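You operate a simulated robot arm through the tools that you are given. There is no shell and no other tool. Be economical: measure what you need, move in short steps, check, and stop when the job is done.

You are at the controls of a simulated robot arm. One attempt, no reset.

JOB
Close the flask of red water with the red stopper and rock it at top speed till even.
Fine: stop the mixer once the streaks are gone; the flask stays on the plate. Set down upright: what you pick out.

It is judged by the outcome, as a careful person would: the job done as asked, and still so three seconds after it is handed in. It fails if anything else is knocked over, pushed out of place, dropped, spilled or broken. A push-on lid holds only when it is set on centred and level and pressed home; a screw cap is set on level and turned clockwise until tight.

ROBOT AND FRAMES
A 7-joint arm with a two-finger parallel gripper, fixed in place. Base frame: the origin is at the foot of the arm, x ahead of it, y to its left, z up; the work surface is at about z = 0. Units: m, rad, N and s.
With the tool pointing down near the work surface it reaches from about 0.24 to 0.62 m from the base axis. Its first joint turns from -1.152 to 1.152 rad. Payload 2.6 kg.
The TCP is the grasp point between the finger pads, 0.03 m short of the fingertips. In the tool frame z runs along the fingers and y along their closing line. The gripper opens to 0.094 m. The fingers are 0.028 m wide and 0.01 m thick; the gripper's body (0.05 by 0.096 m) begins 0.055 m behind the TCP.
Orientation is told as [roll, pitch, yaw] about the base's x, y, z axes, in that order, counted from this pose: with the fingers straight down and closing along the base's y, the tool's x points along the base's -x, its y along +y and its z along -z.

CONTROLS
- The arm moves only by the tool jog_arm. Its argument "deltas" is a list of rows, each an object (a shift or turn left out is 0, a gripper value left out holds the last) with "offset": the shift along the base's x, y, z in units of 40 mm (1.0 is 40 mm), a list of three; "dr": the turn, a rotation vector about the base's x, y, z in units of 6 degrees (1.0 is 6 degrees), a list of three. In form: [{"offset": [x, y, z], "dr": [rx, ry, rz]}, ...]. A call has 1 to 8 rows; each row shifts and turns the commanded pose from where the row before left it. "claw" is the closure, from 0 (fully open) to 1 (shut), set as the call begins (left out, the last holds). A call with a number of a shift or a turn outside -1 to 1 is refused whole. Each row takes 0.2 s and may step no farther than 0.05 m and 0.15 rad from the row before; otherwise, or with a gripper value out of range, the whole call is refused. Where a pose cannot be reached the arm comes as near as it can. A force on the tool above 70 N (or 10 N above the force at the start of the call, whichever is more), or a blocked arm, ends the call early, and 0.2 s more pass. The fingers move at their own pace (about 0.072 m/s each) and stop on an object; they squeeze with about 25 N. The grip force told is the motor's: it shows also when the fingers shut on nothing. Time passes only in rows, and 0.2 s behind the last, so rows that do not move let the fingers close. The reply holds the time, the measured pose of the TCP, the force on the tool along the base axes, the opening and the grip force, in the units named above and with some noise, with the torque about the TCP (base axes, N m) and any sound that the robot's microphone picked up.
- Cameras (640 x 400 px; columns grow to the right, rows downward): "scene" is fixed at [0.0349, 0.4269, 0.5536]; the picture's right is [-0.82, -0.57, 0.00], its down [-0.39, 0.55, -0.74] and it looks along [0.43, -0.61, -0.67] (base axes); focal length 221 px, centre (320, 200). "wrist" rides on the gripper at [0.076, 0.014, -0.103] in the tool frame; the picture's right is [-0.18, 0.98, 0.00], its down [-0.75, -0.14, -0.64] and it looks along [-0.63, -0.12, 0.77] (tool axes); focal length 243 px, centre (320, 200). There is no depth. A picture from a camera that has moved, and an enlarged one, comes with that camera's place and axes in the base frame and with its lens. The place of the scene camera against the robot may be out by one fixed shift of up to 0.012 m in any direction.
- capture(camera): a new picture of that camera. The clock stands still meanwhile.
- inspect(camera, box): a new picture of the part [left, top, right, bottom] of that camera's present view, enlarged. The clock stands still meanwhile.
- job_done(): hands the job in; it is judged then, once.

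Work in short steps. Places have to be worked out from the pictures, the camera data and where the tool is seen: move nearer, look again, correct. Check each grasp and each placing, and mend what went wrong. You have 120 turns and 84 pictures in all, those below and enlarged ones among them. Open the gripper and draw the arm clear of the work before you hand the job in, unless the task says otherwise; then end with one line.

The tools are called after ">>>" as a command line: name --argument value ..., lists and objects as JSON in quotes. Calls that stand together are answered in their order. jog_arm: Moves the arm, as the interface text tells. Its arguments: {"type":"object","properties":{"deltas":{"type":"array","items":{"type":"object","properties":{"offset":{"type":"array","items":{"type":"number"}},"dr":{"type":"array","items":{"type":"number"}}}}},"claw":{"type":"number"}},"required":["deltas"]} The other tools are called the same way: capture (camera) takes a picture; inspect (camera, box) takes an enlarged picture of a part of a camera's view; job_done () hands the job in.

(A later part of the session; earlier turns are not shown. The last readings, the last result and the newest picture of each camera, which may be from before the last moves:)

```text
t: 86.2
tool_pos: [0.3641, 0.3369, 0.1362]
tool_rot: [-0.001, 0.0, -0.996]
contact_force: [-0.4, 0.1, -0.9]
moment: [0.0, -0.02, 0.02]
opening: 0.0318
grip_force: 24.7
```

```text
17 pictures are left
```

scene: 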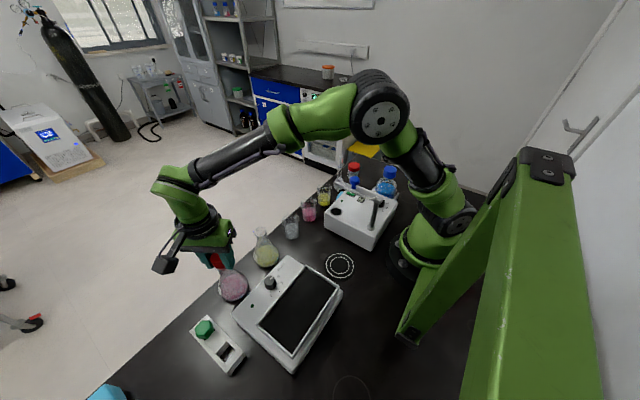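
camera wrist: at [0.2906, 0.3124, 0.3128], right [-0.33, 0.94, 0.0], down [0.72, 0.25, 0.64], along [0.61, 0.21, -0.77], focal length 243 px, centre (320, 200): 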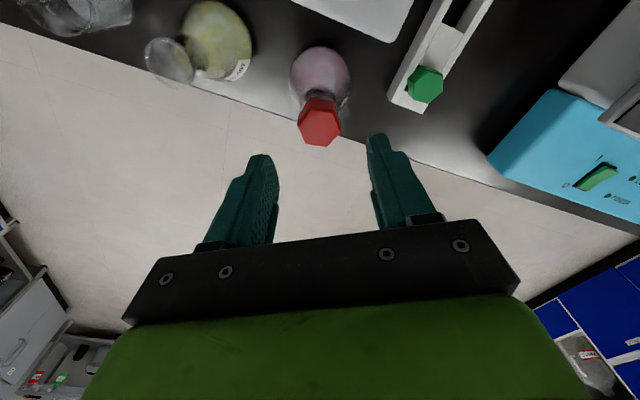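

Opening 31.6 mm, which should now be the lip. I zoom to see whether the flask itself has lifted.

>>> inspect --camera "scene" --box '[200, 240, 270, 310]'

```text
5.71 times, centred on (235, 275) of scene
camera zoom: at [0.0349, 0.4269, 0.5536], right [-0.82, -0.57, 0.0], down [-0.39, 0.55, -0.74], along [0.43, -0.61, -0.67], focal length 1261 px, centre (806, -229)
```

zoom: 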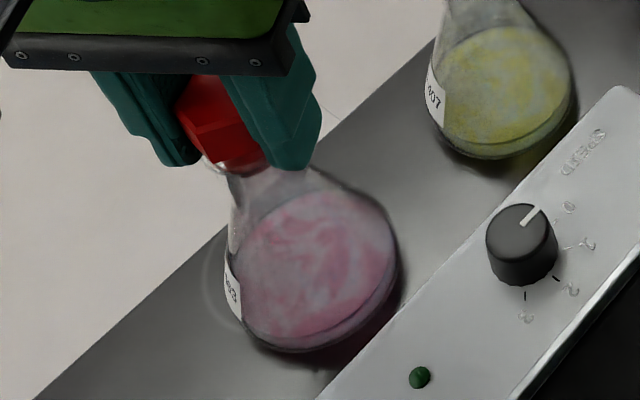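

Again only the stopper moved; the pads' upper part grips the head before the tips can touch the lip. I lower it back, release, press again, and then grip the lip with only the fingertips, as happened at z≈0.146 with a 30.7 mm opening.

>>> jog_arm --deltas '[{"offset": [0, 0, -0.05]}, {"offset": [0, 0, -0.05]}, {"offset": [0, 0, -0.05]}, {"offset": [0, 0, -0.05]}, {"offset": [0, 0, 0]}]'

>>> jog_arm --deltas '[{"offset": [0, 0, 0.05]}, {"offset": [0, 0, 0]}, {"offset": [0, 0, 0.5]}, {"offset": [0, 0, 0.6]}, {"offset": [0, 0, 0.3]}, {"offset": [0, 0, 0]}]' --claw 0.35

>>> jog_arm --deltas '[{"offset": [0, 0, 0]}, {"offset": [0, 0, 0]}, {"offset": [0, 0, -0.3]}, {"offset": [0, 0, -0.1]}, {"offset": [0, 0, 0]}]' --claw 1

```text
t: 87.4
tool_pos: [0.3639, 0.3371, 0.1308]
tool_rot: [0.003, 0.001, -0.996]
contact_force: [-3.6, -4.0, 17.1]
moment: [-0.18, 0.22, 0.02]
opening: 0.0319
grip_force: 24.9
```

```text
t: 88.8
tool_pos: [0.3638, 0.3361, 0.1852]
tool_rot: [0.0, 0.0, -0.994]
contact_force: [0.0, -0.4, 0.4]
moment: [-0.01, 0.0, -0.05]
opening: 0.061
grip_force: 0.1
```

```text
t: 90.0
tool_pos: [0.3641, 0.3376, 0.1705]
tool_rot: [0.0, -0.001, -0.995]
contact_force: [0.4, 0.3, 0.1]
moment: [0.01, -0.02, 0.02]
opening: 0.0
grip_force: 25.3
```

I press with closed fingers again, compensating, and hold it longer this time.

>>> jog_arm --deltas '[{"offset": [-0.01, -0.012, -0.05], "dr": [0, 0.03, 0]}, {"offset": [-0.015, -0.018, -0.05], "dr": [0, 0.03, 0]}, {"offset": [-0.015, -0.018, -0.05], "dr": [0, 0.03, 0]}, {"offset": [-0.012, -0.014, -0.05], "dr": [0, 0.03, 0]}, {"offset": [0, 0, 0]}]'

>>> jog_arm --deltas '[{"offset": [-0.01, -0.01, -0.05]}, {"offset": [-0.01, -0.01, -0.04]}, {"offset": [0, 0, 0]}, {"offset": [0, 0, 0]}]'

>>> jog_arm --deltas '[{"offset": [-0.005, -0.005, -0.03]}, {"offset": [0, 0, 0]}]'

```text
t: 91.2
tool_pos: [0.364, 0.3369, 0.1683]
tool_rot: [0.005, 0.011, -0.994]
contact_force: [0.6, -0.9, 44.5]
moment: [-0.12, -0.08, 0.01]
opening: 0.0
grip_force: 24.9
```

```text
t: 92.2
tool_pos: [0.3642, 0.3357, 0.1685]
tool_rot: [0.013, 0.011, -0.993]
contact_force: [0.3, -3.0, 59.1]
moment: [-0.21, -0.11, -0.02]
opening: 0.0
grip_force: 25.0
```

```text
t: 92.8
tool_pos: [0.3632, 0.3364, 0.1682]
tool_rot: [0.016, 0.013, -0.995]
contact_force: [0.3, -2.4, 63.9]
moment: [-0.21, -0.06, 0.01]
opening: 0.0
grip_force: 24.7
```

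Clean 64 N. I rise, undo the compensation, then lower so that just the tips pass the lip (TCP z≈0.143) and close.

>>> jog_arm --deltas '[{"offset": [0, 0, 0.3]}, {"offset": [0.067, 0.08, 0.4], "dr": [0, -0.12, 0]}, {"offset": [0, 0, 0.1]}, {"offset": [0, 0, 0]}, {"offset": [0, 0, 0]}]' --claw 0.35

>>> jog_arm --deltas '[{"offset": [0, 0, -0.4]}, {"offset": [0, 0, -0.4]}, {"offset": [0, 0, -0.3]}, {"offset": [0, 0, 0]}]'

```text
t: 94.0
tool_pos: [0.3626, 0.3376, 0.1905]
tool_rot: [0.001, 0.001, -0.993]
contact_force: [-0.1, 0.0, 0.5]
moment: [0.0, 0.0, 0.04]
opening: 0.061
grip_force: 0.0
```

```text
t: 95.0
tool_pos: [0.3625, 0.3376, 0.1456]
tool_rot: [0.0, 0.0, -0.994]
contact_force: [-0.3, 0.3, 0.2]
moment: [-0.01, -0.02, -0.03]
opening: 0.0608
grip_force: 0.1
```

>>> jog_arm --deltas '[{"offset": [0, 0, -0.06]}, {"offset": [0, 0, 0]}]'

>>> jog_arm --deltas '[{"offset": [0, 0, 0]}, {"offset": [0, 0, 0]}, {"offset": [0, 0, 0]}]' --claw 1

>>> jog_arm --deltas '[{"offset": [0, 0, 0.05]}, {"offset": [0, 0, 0.05]}, {"offset": [0, 0, 0.05]}, {"offset": [0, 0, 0]}]'

>>> inspect --camera "scene" --box '[200, 240, 270, 310]'

```text
t: 95.6
tool_pos: [0.3628, 0.3368, 0.1421]
tool_rot: [0.001, 0.0, -0.994]
contact_force: [0.4, -0.3, -0.1]
moment: [0.0, 0.04, -0.03]
opening: 0.0613
grip_force: 0.1
```

```text
t: 96.4
tool_pos: [0.3623, 0.3372, 0.143]
tool_rot: [0.001, 0.0, -0.996]
contact_force: [-0.2, 0.6, -0.8]
moment: [-0.01, 0.03, 0.02]
opening: 0.0316
grip_force: 25.0
```

```text
t: 97.4
tool_pos: [0.3635, 0.3365, 0.1503]
tool_rot: [0.001, 0.003, -0.994]
contact_force: [0.1, -0.6, 1.2]
moment: [-0.04, 0.03, -0.01]
opening: 0.0317
grip_force: 24.7
```

```text
5.71 times, centred on (235, 275) of scene
camera zoom: at [0.0349, 0.4269, 0.5536], right [-0.82, -0.57, 0.0], down [-0.39, 0.55, -0.74], along [0.43, -0.61, -0.67], focal length 1261 px, centre (806, -229)
```

zoom: 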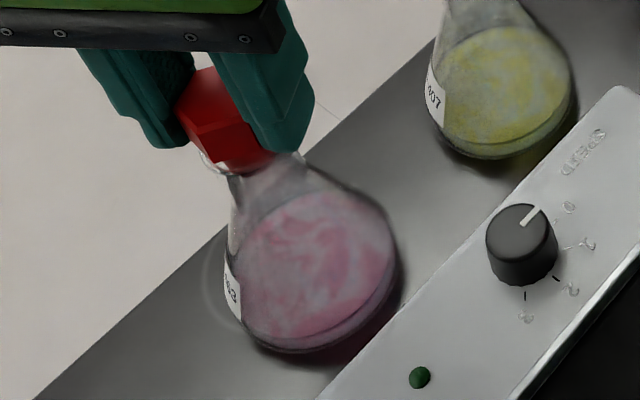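

It's unclear whether the stopper moved, so I zoom in on the head and lip.

>>> inspect --camera "scene" --box '[212, 245, 242, 275]'

```text
13.33 times, centred on (227, 260) of scene
camera zoom: at [0.0349, 0.4269, 0.5536], right [-0.82, -0.57, 0.0], down [-0.39, 0.55, -0.74], along [0.43, -0.61, -0.67], focal length 2942 px, centre (1560, -600)
```

zoom: 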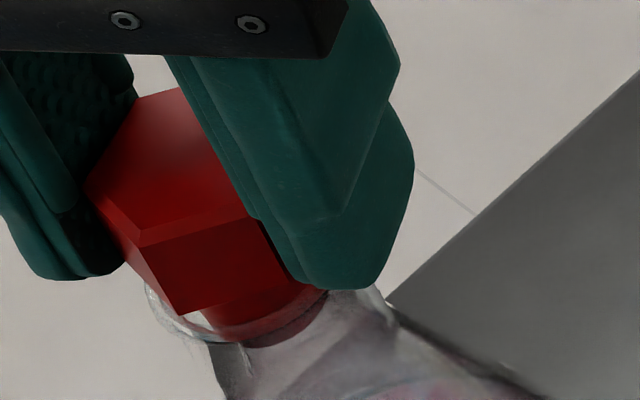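

Now it's clear: the fingers hold the head across near-corners (the flats face about 20°, the fingers close at 33°), so the head lifted first. I'll set it back down, turn −13° to the flats, grip the head, and push down until the tips slide over the lip and clamp it.

>>> jog_arm --deltas '[{"offset": [0, 0, -0.08]}, {"offset": [0, 0, -0.08]}, {"offset": [0, 0, -0.06]}, {"offset": [0, 0, 0]}]'

>>> jog_arm --deltas '[{"offset": [0, 0, 0.05]}, {"offset": [0, 0, 0]}, {"offset": [0, 0, 0.2], "dr": [0, 0, -1]}, {"offset": [0, 0, 0.07], "dr": [0, 0, -1.0]}, {"offset": [0, 0, 0], "dr": [0, 0, -0.1]}, {"offset": [0, 0, 0]}]' --claw 0.35

>>> jog_arm --deltas '[{"offset": [0, 0, 0]}, {"offset": [0, 0, 0]}, {"offset": [0, 0, 0]}]' --claw 1

```text
t: 98.4
tool_pos: [0.3644, 0.3378, 0.143]
tool_rot: [0.005, 0.001, -0.997]
contact_force: [-3.4, -3.9, 24.9]
moment: [-0.17, 0.25, 0.08]
opening: 0.0319
grip_force: 24.4
```

```text
t: 99.8
tool_pos: [0.3628, 0.338, 0.1536]
tool_rot: [0.0, 0.001, -1.217]
contact_force: [0.4, 0.5, 0.7]
moment: [0.03, 0.0, -0.03]
opening: 0.0611
grip_force: 0.0
```

```text
t: 100.6
tool_pos: [0.3637, 0.3374, 0.1535]
tool_rot: [-0.001, 0.0, -1.215]
contact_force: [1.0, -0.4, -0.4]
moment: [0.01, 0.0, 0.0]
opening: 0.0291
grip_force: 24.9
```

Flats gripped at 29.1 mm. I push down in steps with compensation until the tips slide over the lip.

>>> jog_arm --deltas '[{"offset": [-0.004, -0.006, -0.05], "dr": [0, 0.02, 0]}, {"offset": [-0.004, -0.006, -0.05], "dr": [0, 0.02, 0]}, {"offset": [0, 0, -0.04]}, {"offset": [0, 0, 0]}]'

>>> jog_arm --deltas '[{"offset": [-0.004, -0.004, -0.05], "dr": [0, 0.01, 0]}, {"offset": [0, 0, -0.04]}, {"offset": [0, 0, 0]}]'

>>> jog_arm --deltas '[{"offset": [0, 0, -0.05]}, {"offset": [0, 0, -0.04]}, {"offset": [0, 0, 0]}]'

```text
t: 101.6
tool_pos: [0.3631, 0.3364, 0.1474]
tool_rot: [-0.001, 0.003, -1.215]
contact_force: [1.2, 1.3, 18.9]
moment: [0.05, 0.03, -0.03]
opening: 0.0295
grip_force: 25.2
```

```text
t: 102.4
tool_pos: [0.3638, 0.3374, 0.1477]
tool_rot: [0.005, 0.005, -1.218]
contact_force: [-2.0, -3.7, 37.3]
moment: [-0.36, 0.49, -0.05]
opening: 0.0305
grip_force: 24.5
```

```text
t: 103.2
tool_pos: [0.3649, 0.3381, 0.1473]
tool_rot: [0.01, 0.007, -1.216]
contact_force: [-4.0, -10.8, 56.6]
moment: [-0.65, 1.0, 0.03]
opening: 0.0309
grip_force: 24.7
```

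The tips rest on the lip instead of passing it. I unload, open a little, go down past the lip and close at the same yaw.

>>> jog_arm --deltas '[{"offset": [0.012, 0.016, 0.19], "dr": [0, -0.05, 0]}, {"offset": [0, 0, 0]}]'

>>> jog_arm --deltas '[{"offset": [0, 0, 0]}, {"offset": [0, 0, 0]}, {"offset": [0, 0, -0.1]}, {"offset": [0, 0, -0.05]}, {"offset": [0, 0, 0]}]' --claw 0.5

>>> jog_arm --deltas '[{"offset": [0, 0, 0]}, {"offset": [0, 0, 0]}, {"offset": [0, 0, 0]}]' --claw 1

```text
t: 103.8
tool_pos: [0.3626, 0.337, 0.1483]
tool_rot: [0.003, 0.0, -1.214]
contact_force: [2.2, -0.5, 16.0]
moment: [0.0, 0.07, 0.06]
opening: 0.0304
grip_force: 25.4
```

```text
t: 105.0
tool_pos: [0.3627, 0.337, 0.141]
tool_rot: [0.0, -0.001, -1.215]
contact_force: [-0.3, -0.2, -0.4]
moment: [-0.01, 0.02, -0.03]
opening: 0.0469
grip_force: 0.0
```

```text
t: 105.8
tool_pos: [0.3627, 0.3378, 0.1421]
tool_rot: [-0.002, 0.0, -1.215]
contact_force: [-0.8, 0.4, 0.1]
moment: [0.0, 0.02, 0.02]
opening: 0.0317
grip_force: 24.6
```

31.7 mm with the flats aligned (29 mm) means the lip is held. I test with a small lift.

>>> jog_arm --deltas '[{"offset": [0, 0, 0.05]}, {"offset": [0, 0, 0.05]}, {"offset": [0, 0, 0.05]}, {"offset": [0, 0, 0]}, {"offset": [0, 0, 0]}]'

>>> inspect --camera "scene" --box '[205, 245, 265, 305]'

```text
t: 107.0
tool_pos: [0.364, 0.3364, 0.1485]
tool_rot: [0.0, -0.002, -1.216]
contact_force: [-0.2, -0.8, -0.6]
moment: [0.02, -0.01, -0.03]
opening: 0.0314
grip_force: 25.1
```

```text
6.67 times, centred on (235, 275) of scene
camera zoom: at [0.0349, 0.4269, 0.5536], right [-0.82, -0.57, 0.0], down [-0.39, 0.55, -0.74], along [0.43, -0.61, -0.67], focal length 1471 px, centre (887, -300)
```

zoom: 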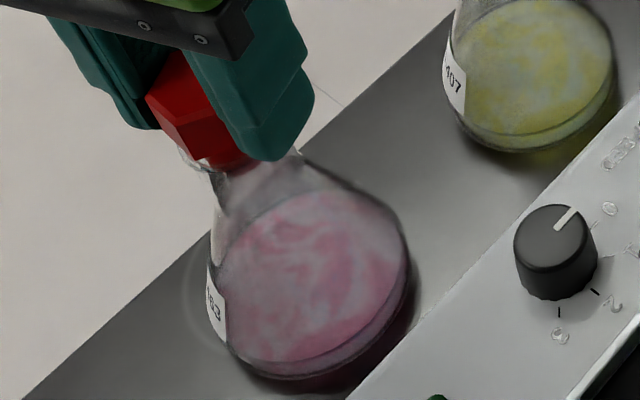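

The pads' upper part holds the head again, so this flask can't be lifted with the stopper in. New plan: stand the stopper upright on the bench at (0.378, 0.405), carry the open flask by its lip onto the plate, and stopper it there. First I lift the stopper out.

>>> jog_arm --deltas '[{"offset": [0, 0, 0.3]}, {"offset": [0, 0, 0.6]}, {"offset": [0, 0, 0.6]}, {"offset": [0.12, 0.56, 0]}, {"offset": [0.12, 0.56, 0]}, {"offset": [0.12, 0.56, 0]}, {"offset": [0, 0, 0]}]'

>>> capture --camera "scene"

```text
t: 108.6
tool_pos: [0.378, 0.4049, 0.2077]
tool_rot: [0.001, 0.001, -1.214]
contact_force: [-0.4, 0.2, -0.3]
moment: [-0.01, 0.03, 0.02]
opening: 0.0315
grip_force: 25.0
```

```text
12 pictures are left
```

scene: 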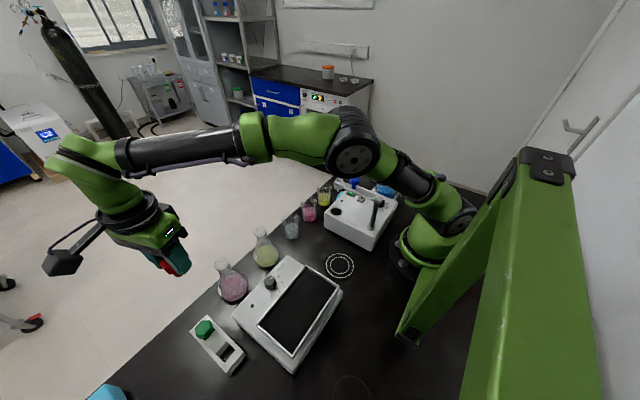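

The stopper is out and the flask stands. I lower the stopper to just above the bench.

>>> jog_arm --deltas '[{"offset": [0, 0, -0.8]}, {"offset": [0, 0, -0.8]}, {"offset": [0, 0, -0.8]}, {"offset": [0, 0, -0.7]}, {"offset": [0, 0, -0.5]}, {"offset": [0, 0, -0.1]}, {"offset": [0, 0, 0]}]'

>>> jog_arm --deltas '[{"offset": [0, 0, -0.05]}, {"offset": [0, 0, -0.05]}, {"offset": [0, 0, 0]}]'

```text
t: 110.2
tool_pos: [0.3783, 0.4051, 0.0601]
tool_rot: [0.001, 0.0, -1.218]
contact_force: [-0.2, 0.0, 0.2]
moment: [0.0, 0.01, 0.0]
opening: 0.0316
grip_force: 25.2
```

```text
t: 111.0
tool_pos: [0.3773, 0.4054, 0.056]
tool_rot: [0.001, 0.0, -1.215]
contact_force: [0.0, -0.1, -0.4]
moment: [0.02, -0.01, 0.0]
opening: 0.0312
grip_force: 24.8
```

>>> jog_arm --deltas '[{"offset": [0, 0, -0.05]}, {"offset": [0, 0, -0.05]}, {"offset": [0, 0, 0]}]'

>>> jog_arm --deltas '[{"offset": [0, 0, -0.05]}, {"offset": [0, 0, -0.05]}, {"offset": [0, 0, 0]}]'

```text
t: 111.8
tool_pos: [0.3777, 0.404, 0.0519]
tool_rot: [0.001, -0.001, -1.215]
contact_force: [-0.5, 0.7, 0.6]
moment: [0.0, 0.02, -0.01]
opening: 0.0315
grip_force: 25.0
```

```text
t: 112.6
tool_pos: [0.3767, 0.4033, 0.0489]
tool_rot: [0.0, 0.0, -1.214]
contact_force: [0.4, -0.1, -0.1]
moment: [0.01, 0.01, 0.0]
opening: 0.0316
grip_force: 24.8
```

>>> jog_arm --deltas '[{"offset": [0, 0, -0.05]}, {"offset": [0, 0, -0.05]}, {"offset": [0, 0, 0]}]'

>>> jog_arm --deltas '[{"offset": [0, 0, -0.04]}, {"offset": [0, 0, -0.04]}, {"offset": [0, 0, 0]}]'

```text
t: 113.4
tool_pos: [0.3777, 0.405, 0.047]
tool_rot: [0.004, 0.002, -1.214]
contact_force: [-4.1, -4.7, 24.2]
moment: [-0.18, 0.26, -0.06]
opening: 0.0319
grip_force: 24.9
```

```text
t: 114.2
tool_pos: [0.3783, 0.4052, 0.0416]
tool_rot: [0.004, 0.001, -1.215]
contact_force: [2.5, 4.2, 18.9]
moment: [0.2, -0.11, 0.02]
opening: 0.0308
grip_force: 25.1
```

The stopper stands on the bench. I ease up, open, and rise away.

>>> jog_arm --deltas '[{"offset": [0, 0, 0.06]}, {"offset": [0, 0, 0]}]'

>>> jog_arm --deltas '[{"offset": [0, 0, 0]}, {"offset": [0, 0, 0]}, {"offset": [0, 0, 0.3]}, {"offset": [0, 0, 0.8]}, {"offset": [0, 0, 0.8]}, {"offset": [0, 0, 0.8]}, {"offset": [0, 0, 0.6]}, {"offset": [0, 0, 0]}]' --claw 0.5

>>> capture --camera "wrist"

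```text
t: 114.8
tool_pos: [0.3772, 0.4042, 0.0421]
tool_rot: [-0.005, -0.001, -1.216]
contact_force: [2.9, 0.8, 5.1]
moment: [0.13, -0.09, -0.01]
opening: 0.0305
grip_force: 24.6
```

```text
t: 116.6
tool_pos: [0.3779, 0.4035, 0.175]
tool_rot: [0.0, 0.001, -1.215]
contact_force: [0.0, -0.1, 0.7]
moment: [0.01, 0.01, -0.01]
opening: 0.0469
grip_force: 0.1
```

```text
11 pictures are left
camera wrist: at [0.3653, 0.4811, 0.2787], right [0.99, 0.17, 0.0], down [0.13, -0.76, 0.64], along [0.11, -0.63, -0.77], focal length 243 px, centre (320, 200)
```

wrist: 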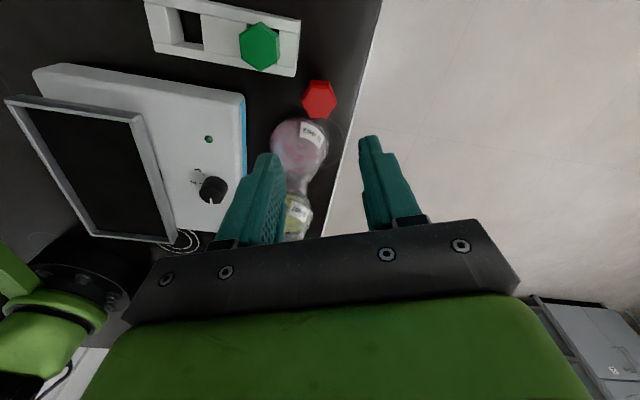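

The stopper stands upright on the bench. I move over the open flask and lower to grip its lip.

>>> jog_arm --deltas '[{"offset": [-0.13, -0.56, 0.1]}, {"offset": [-0.13, -0.55, 0]}, {"offset": [-0.13, -0.55, 0]}, {"offset": [0, 0, 0]}, {"offset": [0, 0, -0.4]}, {"offset": [0, 0, -0.4]}, {"offset": [0, 0, -0.3]}, {"offset": [0, 0, 0]}]' --claw 0.35

>>> jog_arm --deltas '[{"offset": [0, 0, 0]}, {"offset": [0, 0, 0]}, {"offset": [0, 0, 0]}]' --claw 1

>>> jog_arm --deltas '[{"offset": [0, 0, 0.05]}, {"offset": [0, 0, 0.1]}, {"offset": [0, 0, 0.1]}, {"offset": [0, 0, 0]}, {"offset": [0, 0, 0]}]'

>>> inspect --camera "scene" --box '[190, 230, 280, 310]'

```text
t: 118.4
tool_pos: [0.3621, 0.3385, 0.135]
tool_rot: [0.0, -0.001, -1.216]
contact_force: [-1.0, -1.4, 0.5]
moment: [0.0, -0.03, -0.01]
opening: 0.061
grip_force: 0.0
```

```text
t: 119.2
tool_pos: [0.3629, 0.3389, 0.1354]
tool_rot: [0.001, 0.001, -1.215]
contact_force: [-0.9, 1.0, -0.4]
moment: [0.01, -0.03, -0.02]
opening: 0.029
grip_force: 24.9
```

```text
t: 120.4
tool_pos: [0.362, 0.3372, 0.1444]
tool_rot: [-0.001, 0.0, -1.215]
contact_force: [0.2, 0.0, -1.3]
moment: [0.02, -0.02, 0.0]
opening: 0.0291
grip_force: 24.8
```

```text
5.00 times, centred on (235, 270) of scene
camera zoom: at [0.0349, 0.4269, 0.5536], right [-0.82, -0.57, 0.0], down [-0.39, 0.55, -0.74], along [0.43, -0.61, -0.67], focal length 1103 px, centre (745, -150)
```

zoom: 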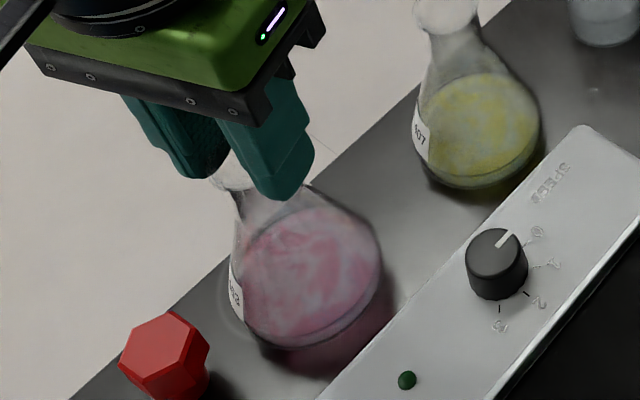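

The flask is lifted by its lip (weight about 1.3 N). I raise it to clear the rocker, then carry it over the plate centre (≈0.178, 0.296), turning the wrist gently on the way.

>>> jog_arm --deltas '[{"offset": [0, 0, 0.3]}, {"offset": [0, 0, 0.5]}, {"offset": [0, 0, 0.6]}, {"offset": [0, 0, 0.6]}, {"offset": [0, 0, 0.3]}, {"offset": [0, 0, 0]}]'

>>> jog_arm --deltas '[{"offset": [-0.3, -0.07, 0], "dr": [0, 0, 0.6]}, {"offset": [-0.65, -0.15, 0], "dr": [0, 0, 1]}, {"offset": [-0.7, -0.16, 0], "dr": [0, 0, 1]}, {"offset": [-0.7, -0.16, 0], "dr": [0, 0, 1]}, {"offset": [-0.7, -0.16, 0], "dr": [0, 0, 1]}, {"offset": [-0.65, -0.14, 0], "dr": [0, 0, 1]}, {"offset": [-0.55, -0.12, 0], "dr": [0, 0, 1]}, {"offset": [-0.35, -0.08, 0], "dr": [0, 0, 0.6]}]'

>>> capture --camera "scene"

```text
t: 121.8
tool_pos: [0.3621, 0.3368, 0.2376]
tool_rot: [0.0, 0.0, -1.216]
contact_force: [-0.1, -0.5, -1.0]
moment: [0.0, 0.01, 0.01]
opening: 0.0289
grip_force: 24.8
```

```text
t: 123.6
tool_pos: [0.1779, 0.2965, 0.2363]
tool_rot: [0.0, 0.0, -0.459]
contact_force: [1.4, 0.2, -0.3]
moment: [0.02, 0.04, 0.0]
opening: 0.0291
grip_force: 25.8
```

```text
9 pictures are left
```

scene: 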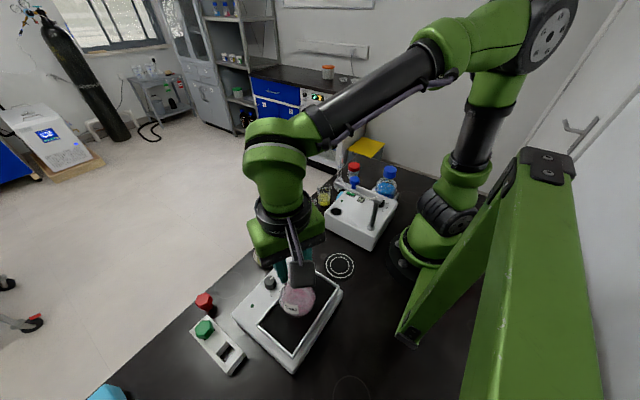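

The flask hangs over the plate. I lower it slowly, watching for contact.

>>> jog_arm --deltas '[{"offset": [0, 0, -0.2]}, {"offset": [0, 0, -0.2]}, {"offset": [0, 0, -0.2]}, {"offset": [0, 0, -0.15]}, {"offset": [0, 0, 0]}]'

>>> jog_arm --deltas '[{"offset": [0, 0, -0.05]}, {"offset": [0, 0, -0.05]}, {"offset": [0, 0, 0]}]'

>>> jog_arm --deltas '[{"offset": [0, 0, -0.05]}, {"offset": [0, 0, -0.05]}, {"offset": [0, 0, 0]}]'

```text
t: 124.8
tool_pos: [0.1778, 0.2975, 0.2084]
tool_rot: [0.001, -0.001, -0.461]
contact_force: [-0.5, -3.2, 14.9]
moment: [-0.47, 0.04, -0.03]
opening: 0.029
grip_force: 24.4
```

```text
t: 125.6
tool_pos: [0.1783, 0.2966, 0.2044]
tool_rot: [0.003, 0.0, -0.461]
contact_force: [-1.0, -2.1, 27.8]
moment: [-0.29, 0.17, -0.04]
opening: 0.0288
grip_force: 25.0
```

```text
t: 126.4
tool_pos: [0.1787, 0.2955, 0.1991]
tool_rot: [0.002, -0.001, -0.459]
contact_force: [-0.5, -2.7, 27.4]
moment: [-0.39, 0.14, -0.06]
opening: 0.0291
grip_force: 25.1
```

Contact came at a plate height of about 0.072, and the fingers then slid down a few mm. I ease up and check with a picture before opening.

>>> jog_arm --deltas '[{"offset": [0, 0, 0.1]}, {"offset": [0, 0, 0.02]}, {"offset": [0, 0, 0]}]'

>>> inspect --camera "scene" --box '[230, 240, 350, 360]'

```text
t: 127.2
tool_pos: [0.1782, 0.2956, 0.2032]
tool_rot: [-0.002, -0.001, -0.46]
contact_force: [-1.0, 0.8, -1.6]
moment: [-0.01, -0.01, 0.01]
opening: 0.0288
grip_force: 24.3
```

```text
3.33 times, centred on (290, 300) of scene
camera zoom: at [0.0349, 0.4269, 0.5536], right [-0.82, -0.57, 0.0], down [-0.39, 0.55, -0.74], along [0.43, -0.61, -0.67], focal length 736 px, centre (420, -133)
```

zoom: 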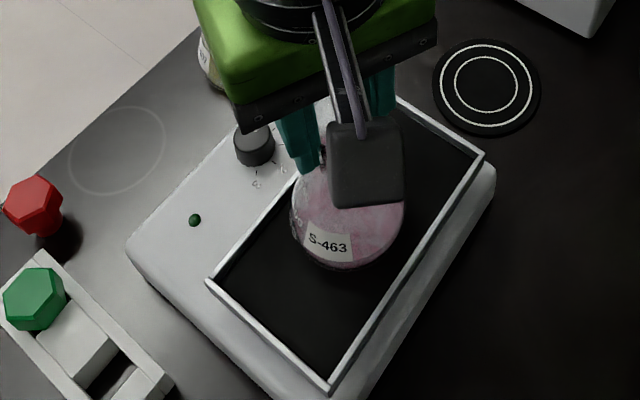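

The flask is inside the frame near the centre and barely hanging. I lower in 1 mm steps to touch, then release.

>>> jog_arm --deltas '[{"offset": [0, 0, -0.03]}, {"offset": [0, 0, 0]}]'

>>> jog_arm --deltas '[{"offset": [0, 0, -0.025]}, {"offset": [0, 0, 0]}]'

```text
t: 127.8
tool_pos: [0.178, 0.2972, 0.2025]
tool_rot: [-0.002, -0.002, -0.46]
contact_force: [-0.2, -0.2, -2.2]
moment: [-0.02, 0.01, -0.01]
opening: 0.0289
grip_force: 25.2
```

```text
t: 128.4
tool_pos: [0.1771, 0.2959, 0.2026]
tool_rot: [0.001, 0.001, -0.46]
contact_force: [-0.9, 0.1, -1.6]
moment: [0.02, -0.01, 0.0]
opening: 0.0289
grip_force: 25.0
```

>>> jog_arm --deltas '[{"offset": [0, 0, -0.03]}, {"offset": [0, 0, 0]}]'

>>> jog_arm --deltas '[{"offset": [0, 0, -0.02]}, {"offset": [0, 0, 0]}]'

```text
t: 129.0
tool_pos: [0.1772, 0.2963, 0.2007]
tool_rot: [0.001, 0.001, -0.461]
contact_force: [0.5, 1.1, -0.3]
moment: [-0.02, -0.01, 0.0]
opening: 0.0287
grip_force: 24.8
```

```text
t: 129.6
tool_pos: [0.1781, 0.2955, 0.1996]
tool_rot: [0.0, 0.0, -0.463]
contact_force: [-0.3, -0.2, -2.3]
moment: [0.01, 0.02, -0.01]
opening: 0.0292
grip_force: 25.7
```

>>> jog_arm --deltas '[{"offset": [0, 0, -0.03]}, {"offset": [0, 0, 0]}]'

>>> jog_arm --deltas '[{"offset": [0, 0, -0.03]}, {"offset": [0, 0, 0]}]'

```text
t: 130.2
tool_pos: [0.1781, 0.2967, 0.1996]
tool_rot: [0.003, 0.001, -0.462]
contact_force: [-1.0, -2.5, 11.7]
moment: [-0.37, 0.27, -0.06]
opening: 0.029
grip_force: 24.9
```

```text
t: 130.8
tool_pos: [0.1789, 0.2967, 0.1993]
tool_rot: [0.005, 0.0, -0.46]
contact_force: [-2.2, -3.1, 27.9]
moment: [-0.41, 0.21, -0.07]
opening: 0.0292
grip_force: 24.4
```

It stands on the plate. I ease off the load, open, and rise.

>>> jog_arm --deltas '[{"offset": [0, 0, 0.05]}, {"offset": [0, 0, 0]}]'

>>> jog_arm --deltas '[{"offset": [0, 0, 0]}, {"offset": [0, 0, 0]}, {"offset": [0, 0, 0.3]}, {"offset": [0, 0, 0.6]}, {"offset": [0, 0, 0.8]}, {"offset": [0, 0, 0.3]}, {"offset": [0, 0, 0]}]' --claw 0.35

>>> inspect --camera "wrist" --box '[220, 20, 400, 180]'

```text
t: 131.4
tool_pos: [0.1791, 0.2962, 0.1992]
tool_rot: [0.0, 0.001, -0.46]
contact_force: [1.5, 2.8, 4.4]
moment: [0.52, -0.16, -0.03]
opening: 0.0292
grip_force: 25.5
```

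```text
t: 133.0
tool_pos: [0.1782, 0.2964, 0.2799]
tool_rot: [-0.001, 0.0, -0.462]
contact_force: [-0.1, -0.5, -1.4]
moment: [-0.02, 0.0, -0.01]
opening: 0.0609
grip_force: 0.0
```

```text
2.50 times, centred on (310, 100) of wrist
camera zoom: at [0.1172, 0.3433, 0.3833], right [0.6, 0.8, 0.0], down [0.61, -0.46, 0.64], along [0.51, -0.39, -0.77], focal length 606 px, centre (345, 450)
```

zoom: 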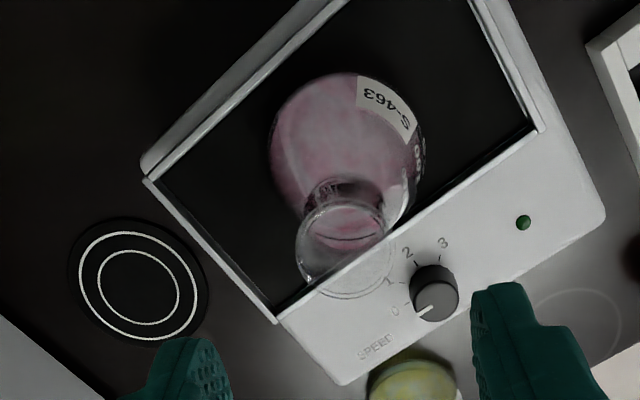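

The flask stands upright in the tray with its mouth at (0.1775, 0.296, ≈0.189). I fetch the stopper at (0.378, 0.4045), returning to the yaw at which I left it.

>>> jog_arm --deltas '[{"offset": [0.62, 0.34, 0], "dr": [0, 0, -0.9]}, {"offset": [0.63, 0.34, 0], "dr": [0, 0, -0.9]}, {"offset": [0.62, 0.34, 0], "dr": [0, 0, -0.9]}, {"offset": [0.63, 0.34, 0], "dr": [0, 0, -0.9]}, {"offset": [0.62, 0.34, 0], "dr": [0, 0, -0.9]}, {"offset": [0.63, 0.34, 0], "dr": [0, 0, -0.9]}, {"offset": [0.62, 0.34, 0], "dr": [0, 0, -0.9]}, {"offset": [0.62, 0.33, 0], "dr": [0, 0, -0.9]}]'

>>> jog_arm --deltas '[{"offset": [0, 0, -0.9]}, {"offset": [0, 0, -0.9]}, {"offset": [0, 0, -0.9]}, {"offset": [0, 0, -0.9]}, {"offset": [0, 0, -0.6]}, {"offset": [0, 0, 0]}]'

>>> inspect --camera "wrist" --box '[250, 50, 390, 190]'

```text
t: 134.8
tool_pos: [0.3777, 0.4048, 0.2801]
tool_rot: [-0.002, 0.001, -1.216]
contact_force: [0.1, -0.6, -0.4]
moment: [-0.04, 0.01, 0.01]
opening: 0.061
grip_force: 0.0
```

```text
t: 136.2
tool_pos: [0.3774, 0.4052, 0.1103]
tool_rot: [0.0, 0.001, -1.215]
contact_force: [0.3, 0.3, -0.1]
moment: [-0.01, -0.01, 0.01]
opening: 0.061
grip_force: 0.1
```

```text
2.86 times, centred on (320, 120) of wrist
camera zoom: at [0.3653, 0.4817, 0.2145], right [0.99, 0.17, 0.0], down [0.13, -0.76, 0.64], along [0.11, -0.63, -0.77], focal length 693 px, centre (320, 429)
```

zoom: 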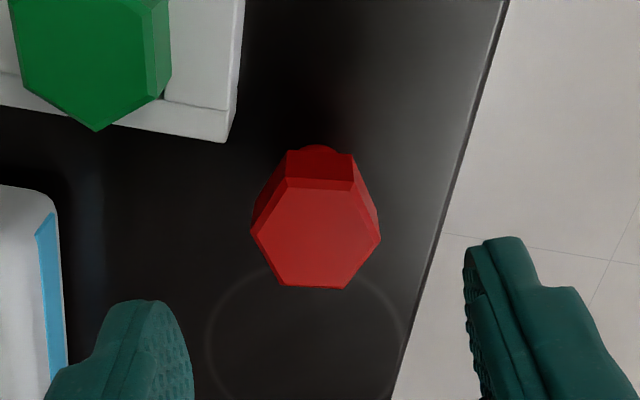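

The stopper's flats face about 33°, so I turn +12.6°, go down so that only the tips grip the head, and close.

>>> jog_arm --deltas '[{"offset": [0, 0.01, -0.3], "dr": [0, 0, 1]}, {"offset": [0, 0.01, -0.4], "dr": [0, 0, 1]}, {"offset": [0, 0, -0.4], "dr": [0, 0, 0.1]}, {"offset": [0, 0, -0.2]}, {"offset": [0, 0, 0]}]'

>>> jog_arm --deltas '[{"offset": [0, 0, 0]}, {"offset": [0, 0, 0]}, {"offset": [0, 0, 0]}]' --claw 1

```text
t: 137.4
tool_pos: [0.3778, 0.4061, 0.0576]
tool_rot: [-0.002, -0.002, -0.994]
contact_force: [0.1, 0.5, -0.2]
moment: [0.0, 0.01, 0.0]
opening: 0.0609
grip_force: 0.0
```

```text
t: 138.2
tool_pos: [0.3781, 0.4059, 0.0606]
tool_rot: [0.0, 0.001, -0.996]
contact_force: [0.7, -0.8, 0.3]
moment: [-0.04, -0.01, 0.01]
opening: 0.0294
grip_force: 25.4
```

Gripped on the flats. I lift the stopper and carry it over the flask mouth at (0.1775, 0.296).

>>> jog_arm --deltas '[{"offset": [0, 0, 0.5]}, {"offset": [0, 0, 0.9]}, {"offset": [0, 0, 0.9]}, {"offset": [0, 0, 0.9]}, {"offset": [0, 0, 0.9]}, {"offset": [0, 0, 0.9]}, {"offset": [0, 0, 0.9]}, {"offset": [0, 0, 0.1]}]'

>>> jog_arm --deltas '[{"offset": [-0.62, -0.34, 0], "dr": [0, 0, 0.64]}, {"offset": [-0.63, -0.34, 0], "dr": [0, 0, 0.64]}, {"offset": [-0.62, -0.34, 0], "dr": [0, 0, 0.64]}, {"offset": [-0.63, -0.35, 0], "dr": [0, 0, 0.64]}, {"offset": [-0.62, -0.34, 0], "dr": [0, 0, 0.64]}, {"offset": [-0.63, -0.35, 0], "dr": [0, 0, 0.64]}, {"offset": [-0.63, -0.34, 0], "dr": [0, 0, 0.64]}, {"offset": [-0.63, -0.34, 0], "dr": [0, 0, 0.64]}]'

>>> jog_arm --deltas '[{"offset": [0, 0, -0.4]}, {"offset": [0, 0, -0.3]}, {"offset": [0, 0, -0.2]}, {"offset": [0, 0, 0]}]'

>>> inspect --camera "wrist" --box '[270, 80, 370, 200]'

```text
t: 140.0
tool_pos: [0.3768, 0.405, 0.2986]
tool_rot: [0.002, 0.001, -0.993]
contact_force: [0.1, 0.1, 0.1]
moment: [0.0, 0.02, 0.01]
opening: 0.0288
grip_force: 25.2
```

```text
t: 141.8
tool_pos: [0.1764, 0.2963, 0.2998]
tool_rot: [0.0, 0.001, -0.457]
contact_force: [-0.4, 0.0, -1.4]
moment: [0.02, -0.02, 0.03]
opening: 0.0288
grip_force: 24.7
```

```text
t: 142.8
tool_pos: [0.1762, 0.296, 0.2646]
tool_rot: [-0.002, 0.001, -0.461]
contact_force: [0.2, 0.2, 0.3]
moment: [-0.01, -0.02, 0.0]
opening: 0.0291
grip_force: 24.9
```

```text
3.33 times, centred on (320, 140) of wrist
camera zoom: at [0.1167, 0.3432, 0.3668], right [0.6, 0.8, 0.0], down [0.61, -0.46, 0.64], along [0.51, -0.39, -0.77], focal length 809 px, centre (320, 400)
```

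zoom: 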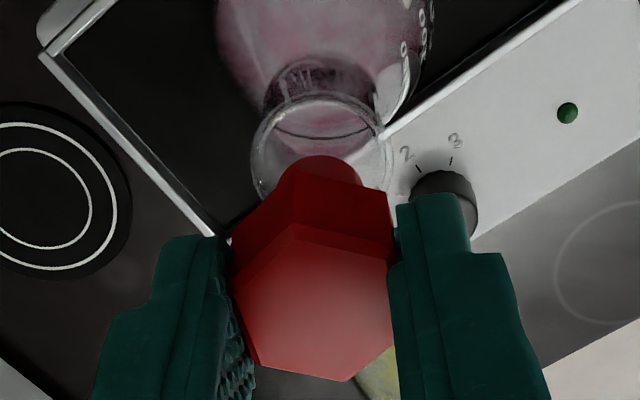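

Plug and mouth line up to within about 1 mm. I trim that and lower the plug into the neck.

>>> jog_arm --deltas '[{"offset": [0.02, -0.01, -0.15]}, {"offset": [0, 0, -0.15]}, {"offset": [0, 0, -0.15]}, {"offset": [0, 0, -0.15]}, {"offset": [0, 0, -0.1]}, {"offset": [0, 0, 0]}]'

>>> jog_arm --deltas '[{"offset": [0, 0, -0.05]}, {"offset": [0, 0, -0.05]}, {"offset": [0, 0, 0]}]'

```text
t: 144.2
tool_pos: [0.1784, 0.2954, 0.2353]
tool_rot: [-0.001, -0.001, -0.458]
contact_force: [0.1, 0.5, -0.7]
moment: [-0.02, 0.03, 0.01]
opening: 0.0287
grip_force: 24.9
```

```text
t: 145.0
tool_pos: [0.1777, 0.2954, 0.2321]
tool_rot: [-0.001, -0.001, -0.459]
contact_force: [0.4, -0.1, 0.1]
moment: [-0.02, 0.03, 0.04]
opening: 0.0289
grip_force: 24.9
```

The plug is entering freely. I go on to the seat.

>>> jog_arm --deltas '[{"offset": [0, 0, -0.05]}, {"offset": [0, 0, -0.03]}, {"offset": [0, 0, 0]}]'

>>> jog_arm --deltas '[{"offset": [0, 0, -0.04]}, {"offset": [0, 0, 0]}]'

>>> jog_arm --deltas '[{"offset": [0, 0, -0.04]}, {"offset": [0, 0, 0]}]'

```text
t: 145.8
tool_pos: [0.1784, 0.2952, 0.2288]
tool_rot: [-0.001, 0.0, -0.459]
contact_force: [0.8, 0.4, 0.3]
moment: [-0.03, 0.0, -0.03]
opening: 0.0287
grip_force: 25.4
```

```text
t: 146.4
tool_pos: [0.1779, 0.2964, 0.2264]
tool_rot: [0.0, -0.001, -0.458]
contact_force: [0.7, 0.4, -0.3]
moment: [0.04, 0.03, 0.0]
opening: 0.0289
grip_force: 24.4
```

```text
t: 147.0
tool_pos: [0.1775, 0.2962, 0.2251]
tool_rot: [0.003, 0.0, -0.46]
contact_force: [-0.1, 0.0, 17.8]
moment: [-0.08, 0.03, -0.11]
opening: 0.0285
grip_force: 25.3
```

Seated with a clean 18 N. I press a little more with the grip, then release and give the final press from the top.

>>> jog_arm --deltas '[{"offset": [0, 0, -0.04]}, {"offset": [0, 0, 0]}]'

>>> jog_arm --deltas '[{"offset": [0, 0, 0.06]}, {"offset": [0, 0, 0]}]'

>>> jog_arm --deltas '[{"offset": [0, 0, 0]}, {"offset": [0, 0, 0]}, {"offset": [0, 0, 0.4]}, {"offset": [0, 0, 0.4]}, {"offset": [0, 0, 0]}]' --claw 0.35

>>> jog_arm --deltas '[{"offset": [0, 0, 0]}, {"offset": [0, 0, 0]}, {"offset": [0, 0, 0]}, {"offset": [0, 0, -0.1]}, {"offset": [0, 0, -0.1]}, {"offset": [0, 0, 0]}]' --claw 1

```text
t: 147.6
tool_pos: [0.1786, 0.2962, 0.2235]
tool_rot: [-0.001, -0.001, -0.459]
contact_force: [0.7, 0.1, 12.5]
moment: [0.04, 0.01, -0.05]
opening: 0.0289
grip_force: 25.4
```

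```text
t: 148.2
tool_pos: [0.178, 0.2954, 0.2265]
tool_rot: [-0.003, 0.0, -0.46]
contact_force: [-0.6, -0.6, 0.0]
moment: [0.02, 0.0, 0.02]
opening: 0.0286
grip_force: 24.8
```

```text
t: 149.4
tool_pos: [0.1773, 0.2941, 0.2596]
tool_rot: [0.0, -0.002, -0.461]
contact_force: [-0.9, 0.3, 0.3]
moment: [0.01, 0.03, -0.01]
opening: 0.0613
grip_force: 0.1
```

```text
t: 150.8
tool_pos: [0.1781, 0.2957, 0.2501]
tool_rot: [0.0, -0.001, -0.459]
contact_force: [-0.5, 0.6, -0.1]
moment: [0.01, -0.01, 0.0]
opening: 0.0
grip_force: 24.8
```

>>> jog_arm --deltas '[{"offset": [0, 0, -0.1]}, {"offset": [0, 0, -0.08]}, {"offset": [0, 0, -0.05]}, {"offset": [0, 0, 0]}]'

>>> jog_arm --deltas '[{"offset": [0, 0, -0.05]}, {"offset": [0, 0, -0.04]}, {"offset": [0, 0, 0]}]'

```text
t: 151.8
tool_pos: [0.1777, 0.2967, 0.2418]
tool_rot: [0.003, -0.001, -0.46]
contact_force: [-1.8, -0.4, 21.4]
moment: [0.0, 0.08, -0.01]
opening: 0.0
grip_force: 24.7
```

```text
t: 152.6
tool_pos: [0.1789, 0.2978, 0.2414]
tool_rot: [0.014, -0.002, -0.46]
contact_force: [-7.1, 0.6, 54.3]
moment: [0.01, 0.35, -0.01]
opening: 0.0002
grip_force: 25.0
```

The stopper is pressed home with 54 N. I rise and move above the knob (≈0.2743, 0.2887), turning the wrist towards +170° so that a single clockwise turn of 135° from 0 to 3 keeps the camera clear of the flask.

>>> jog_arm --deltas '[{"offset": [0, 0, 0.4]}, {"offset": [0, 0, 0.8]}, {"offset": [0, 0, 0.8]}, {"offset": [0.6, -0.04, 0.2], "dr": [0, 0, 1]}, {"offset": [0.6, -0.05, 0], "dr": [0, 0, 1]}, {"offset": [0.6, -0.05, 0], "dr": [0, 0, 1]}, {"offset": [0.6, -0.05, 0], "dr": [0, 0, 1]}, {"dr": [0, 0, 1]}]' --claw 0.4

>>> jog_arm --deltas '[{"dr": [0, 0, 1]}, {"dr": [0, 0, 1]}, {"dr": [0, 0, 1]}, {"dr": [0, 0, 1]}, {"dr": [0, 0, 1]}, {"dr": [0, 0, 1]}, {"dr": [0, 0, 1]}, {"dr": [0, 0, 1]}]'

>>> jog_arm --deltas '[{"dr": [0, 0, 1]}, {"dr": [0, 0, 1]}, {"dr": [0, 0, 1]}, {"dr": [0, 0, 1]}, {"dr": [0, 0, 1]}, {"dr": [0, 0, 1]}, {"dr": [0, 0, 1]}, {"dr": [0, 0, 1]}]'

>>> jog_arm --deltas '[{"dr": [0, 0, 1]}, {"dr": [0, 0, 1]}, {"dr": [0, 0, 1]}, {"dr": [0, 0, 1]}, {"dr": [0, 0, 1]}, {"dr": [0, 0, 1]}, {"dr": [0, 0, 1]}, {"dr": [0, 0, 1]}]'

```text
t: 154.4
tool_pos: [0.2751, 0.2873, 0.3258]
tool_rot: [0.0, 0.0, 0.067]
contact_force: [0.0, 0.1, -0.4]
moment: [0.02, -0.01, -0.03]
opening: 0.0565
grip_force: 0.0
```

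```text
t: 156.2
tool_pos: [0.2745, 0.2883, 0.3247]
tool_rot: [0.0, 0.001, 0.905]
contact_force: [0.2, 0.3, 0.4]
moment: [0.0, -0.01, 0.03]
opening: 0.0564
grip_force: 0.0
```

```text
t: 158.0
tool_pos: [0.274, 0.2879, 0.325]
tool_rot: [-0.001, 0.001, 1.743]
contact_force: [1.1, -0.1, 0.6]
moment: [0.01, 0.0, 0.03]
opening: 0.0565
grip_force: 0.1
```

```text
t: 159.8
tool_pos: [0.2728, 0.2893, 0.3251]
tool_rot: [-0.001, 0.001, 2.581]
contact_force: [-0.5, 0.0, -1.1]
moment: [0.0, 0.0, -0.04]
opening: 0.0565
grip_force: 0.1
```

>>> jog_arm --deltas '[{"dr": [0, 0, 1]}, {"dr": [0, 0, 1]}, {"dr": [0, 0, 1]}, {"dr": [0, 0, 1]}, {"offset": [0, 0, -0.8]}, {"offset": [0, 0, -0.8]}, {"offset": [0, 0, -0.8]}, {"offset": [0, 0, -0.8]}]'

>>> jog_arm --deltas '[{"offset": [0, 0, -0.8]}, {"offset": [0, 0, -0.8]}, {"offset": [0, 0, -0.6]}, {"offset": [0, 0, 0]}]'

>>> capture --camera "wrist"

```text
t: 161.6
tool_pos: [0.2748, 0.288, 0.1983]
tool_rot: [-0.001, -0.001, 2.997]
contact_force: [0.6, 0.1, 0.4]
moment: [0.02, -0.02, -0.02]
opening: 0.0562
grip_force: 0.0
```

```text
t: 162.6
tool_pos: [0.274, 0.2882, 0.1079]
tool_rot: [0.001, -0.002, 2.996]
contact_force: [-0.5, 0.0, 0.7]
moment: [0.01, 0.04, 0.04]
opening: 0.0565
grip_force: 0.0
```

```text
4 pictures are left
camera wrist: at [0.3483, 0.2633, 0.2119], right [-0.32, -0.95, 0.0], down [-0.73, 0.25, 0.64], along [-0.61, 0.21, -0.77], focal length 243 px, centre (320, 200)
```

wrist: 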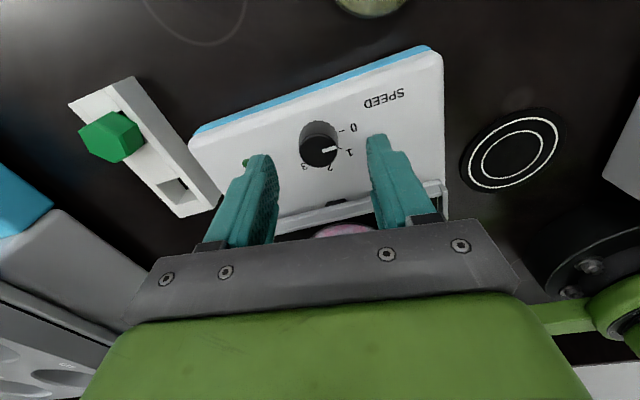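

The knob is between the fingers, about 1 mm off, with its pointer at 0. I trim, lower and grip it.

>>> jog_arm --deltas '[{"offset": [-0.025, 0.025, -0.25]}, {"offset": [0, 0, -0.25]}, {"offset": [0, 0, -0.15]}, {"offset": [0, 0, 0]}]'

>>> jog_arm --deltas '[{"offset": [0, 0, -0.06]}, {"offset": [0, 0, -0.04]}, {"offset": [0, 0, 0]}]'

>>> jog_arm --deltas '[{"offset": [0, 0, 0]}, {"offset": [0, 0, 0]}, {"offset": [0, 0, 0]}]' --claw 1

```text
t: 163.6
tool_pos: [0.2725, 0.2889, 0.0827]
tool_rot: [0.0, 0.0, 2.997]
contact_force: [0.2, 0.8, 0.2]
moment: [0.02, 0.01, -0.01]
opening: 0.0564
grip_force: 0.0
```

```text
t: 164.4
tool_pos: [0.2725, 0.2887, 0.0785]
tool_rot: [-0.001, 0.002, 2.996]
contact_force: [-0.4, -0.4, -0.8]
moment: [-0.01, 0.0, -0.03]
opening: 0.0566
grip_force: 0.0
```

```text
t: 165.2
tool_pos: [0.2725, 0.2906, 0.0794]
tool_rot: [-0.001, 0.001, 2.999]
contact_force: [3.5, 9.5, -8.1]
moment: [0.32, -0.16, -0.06]
opening: 0.0266
grip_force: 44.8
```

The knob is gripped (26.6 mm) with a 9 N side force, so I centre by about 1.5 mm and then turn clockwise.

>>> jog_arm --deltas '[{"offset": [0.01, 0.04, -0.02]}, {"offset": [0, 0, 0]}]'

>>> jog_arm --deltas '[{"dr": [0, 0, -1]}, {"dr": [0, 0, -1]}, {"dr": [0, 0, -1]}, {"dr": [0, 0, -1]}, {"dr": [0, 0, 0]}]'

```text
t: 165.8
tool_pos: [0.2723, 0.2902, 0.0791]
tool_rot: [0.003, 0.001, 2.994]
contact_force: [-9.8, -10.8, 29.3]
moment: [-0.42, 0.01, 0.02]
opening: 0.0271
grip_force: 44.8
```

```text
t: 167.0
tool_pos: [0.2725, 0.2902, 0.0785]
tool_rot: [0.005, 0.001, 2.572]
contact_force: [-12.1, -21.8, 41.9]
moment: [-0.59, 0.7, 0.03]
opening: 0.0268
grip_force: 45.0
```

The tips press on the panel and I overshot in y; I back off a little.

>>> jog_arm --deltas '[{"offset": [-0.02, -0.04, 0.05]}, {"offset": [0, 0, 0.02]}, {"offset": [0, 0, 0]}]'

```text
t: 167.8
tool_pos: [0.2726, 0.2899, 0.0795]
tool_rot: [-0.004, 0.0, 2.58]
contact_force: [12.6, 17.6, -36.6]
moment: [0.42, -0.33, -0.04]
opening: 0.027
grip_force: 44.9
```

The knob holds the fingers stiffly; the neutral point is about halfway between, so I go there.

>>> jog_arm --deltas '[{"offset": [0.01, 0.018, -0.033]}, {"offset": [0, 0, 0]}]'

>>> jog_arm --deltas '[{"dr": [0, 0, -1]}, {"dr": [0, 0, -1]}, {"dr": [0, 0, -1]}, {"dr": [0, 0, -1]}, {"dr": [0, 0, 0]}]'

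```text
t: 168.4
tool_pos: [0.2726, 0.2896, 0.0789]
tool_rot: [-0.001, 0.0, 2.575]
contact_force: [4.4, 5.6, -12.2]
moment: [0.72, 0.65, -0.03]
opening: 0.0267
grip_force: 44.6
```

```text
t: 169.6
tool_pos: [0.2731, 0.2895, 0.0793]
tool_rot: [0.001, 0.0, 2.158]
contact_force: [-4.6, -6.8, 6.3]
moment: [-0.05, 0.36, 0.02]
opening: 0.0269
grip_force: 45.0
```

Good, forces are low. The knob has turned 48°; I continue.

>>> jog_arm --deltas '[{"dr": [0, 0, -1]}, {"dr": [0, 0, -1]}, {"dr": [0, 0, -1]}, {"dr": [0, 0, -1]}, {"dr": [0, 0, -1]}, {"dr": [0, 0, -1]}, {"dr": [0, 0, -1]}, {"dr": [0, 0, 0]}]'

>>> jog_arm --deltas '[{"dr": [0, 0, -1]}, {"dr": [0, 0, -1]}, {"dr": [0, 0, -1]}, {"dr": [0, 0, -1]}, {"dr": [0, 0, -1]}, {"dr": [0, 0, -1]}, {"dr": [0, 0, -1]}, {"dr": [0, 0, -0.5]}]'

```text
t: 171.4
tool_pos: [0.2722, 0.289, 0.0792]
tool_rot: [0.004, 0.003, 1.423]
contact_force: [-15.2, -12.3, 7.0]
moment: [-0.22, 0.37, -0.01]
opening: 0.0267
grip_force: 45.1
```

```text
t: 173.2
tool_pos: [0.2715, 0.2891, 0.0802]
tool_rot: [0.001, 0.005, 0.638]
contact_force: [-18.2, -2.2, -0.6]
moment: [-0.52, 0.96, -0.03]
opening: 0.0268
grip_force: 44.9
```

Turned the full 135°. I check by picture whether the plate rocks and how the water looks.

>>> inspect --camera "scene" --box '[230, 225, 360, 365]'

```text
2.86 times, centred on (295, 295) of scene
camera zoom: at [0.0349, 0.4269, 0.5536], right [-0.82, -0.57, 0.0], down [-0.39, 0.55, -0.74], along [0.43, -0.61, -0.67], focal length 630 px, centre (391, -71)
```

zoom: 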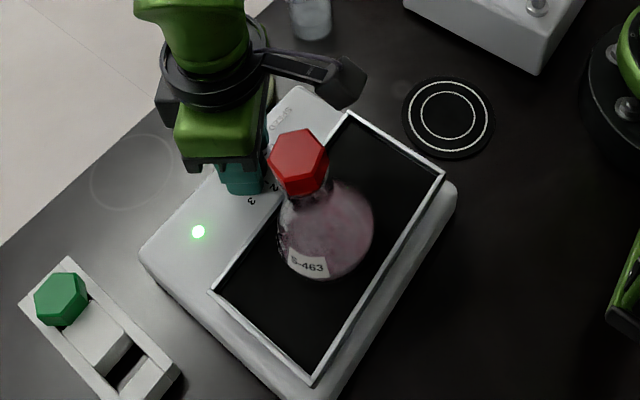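

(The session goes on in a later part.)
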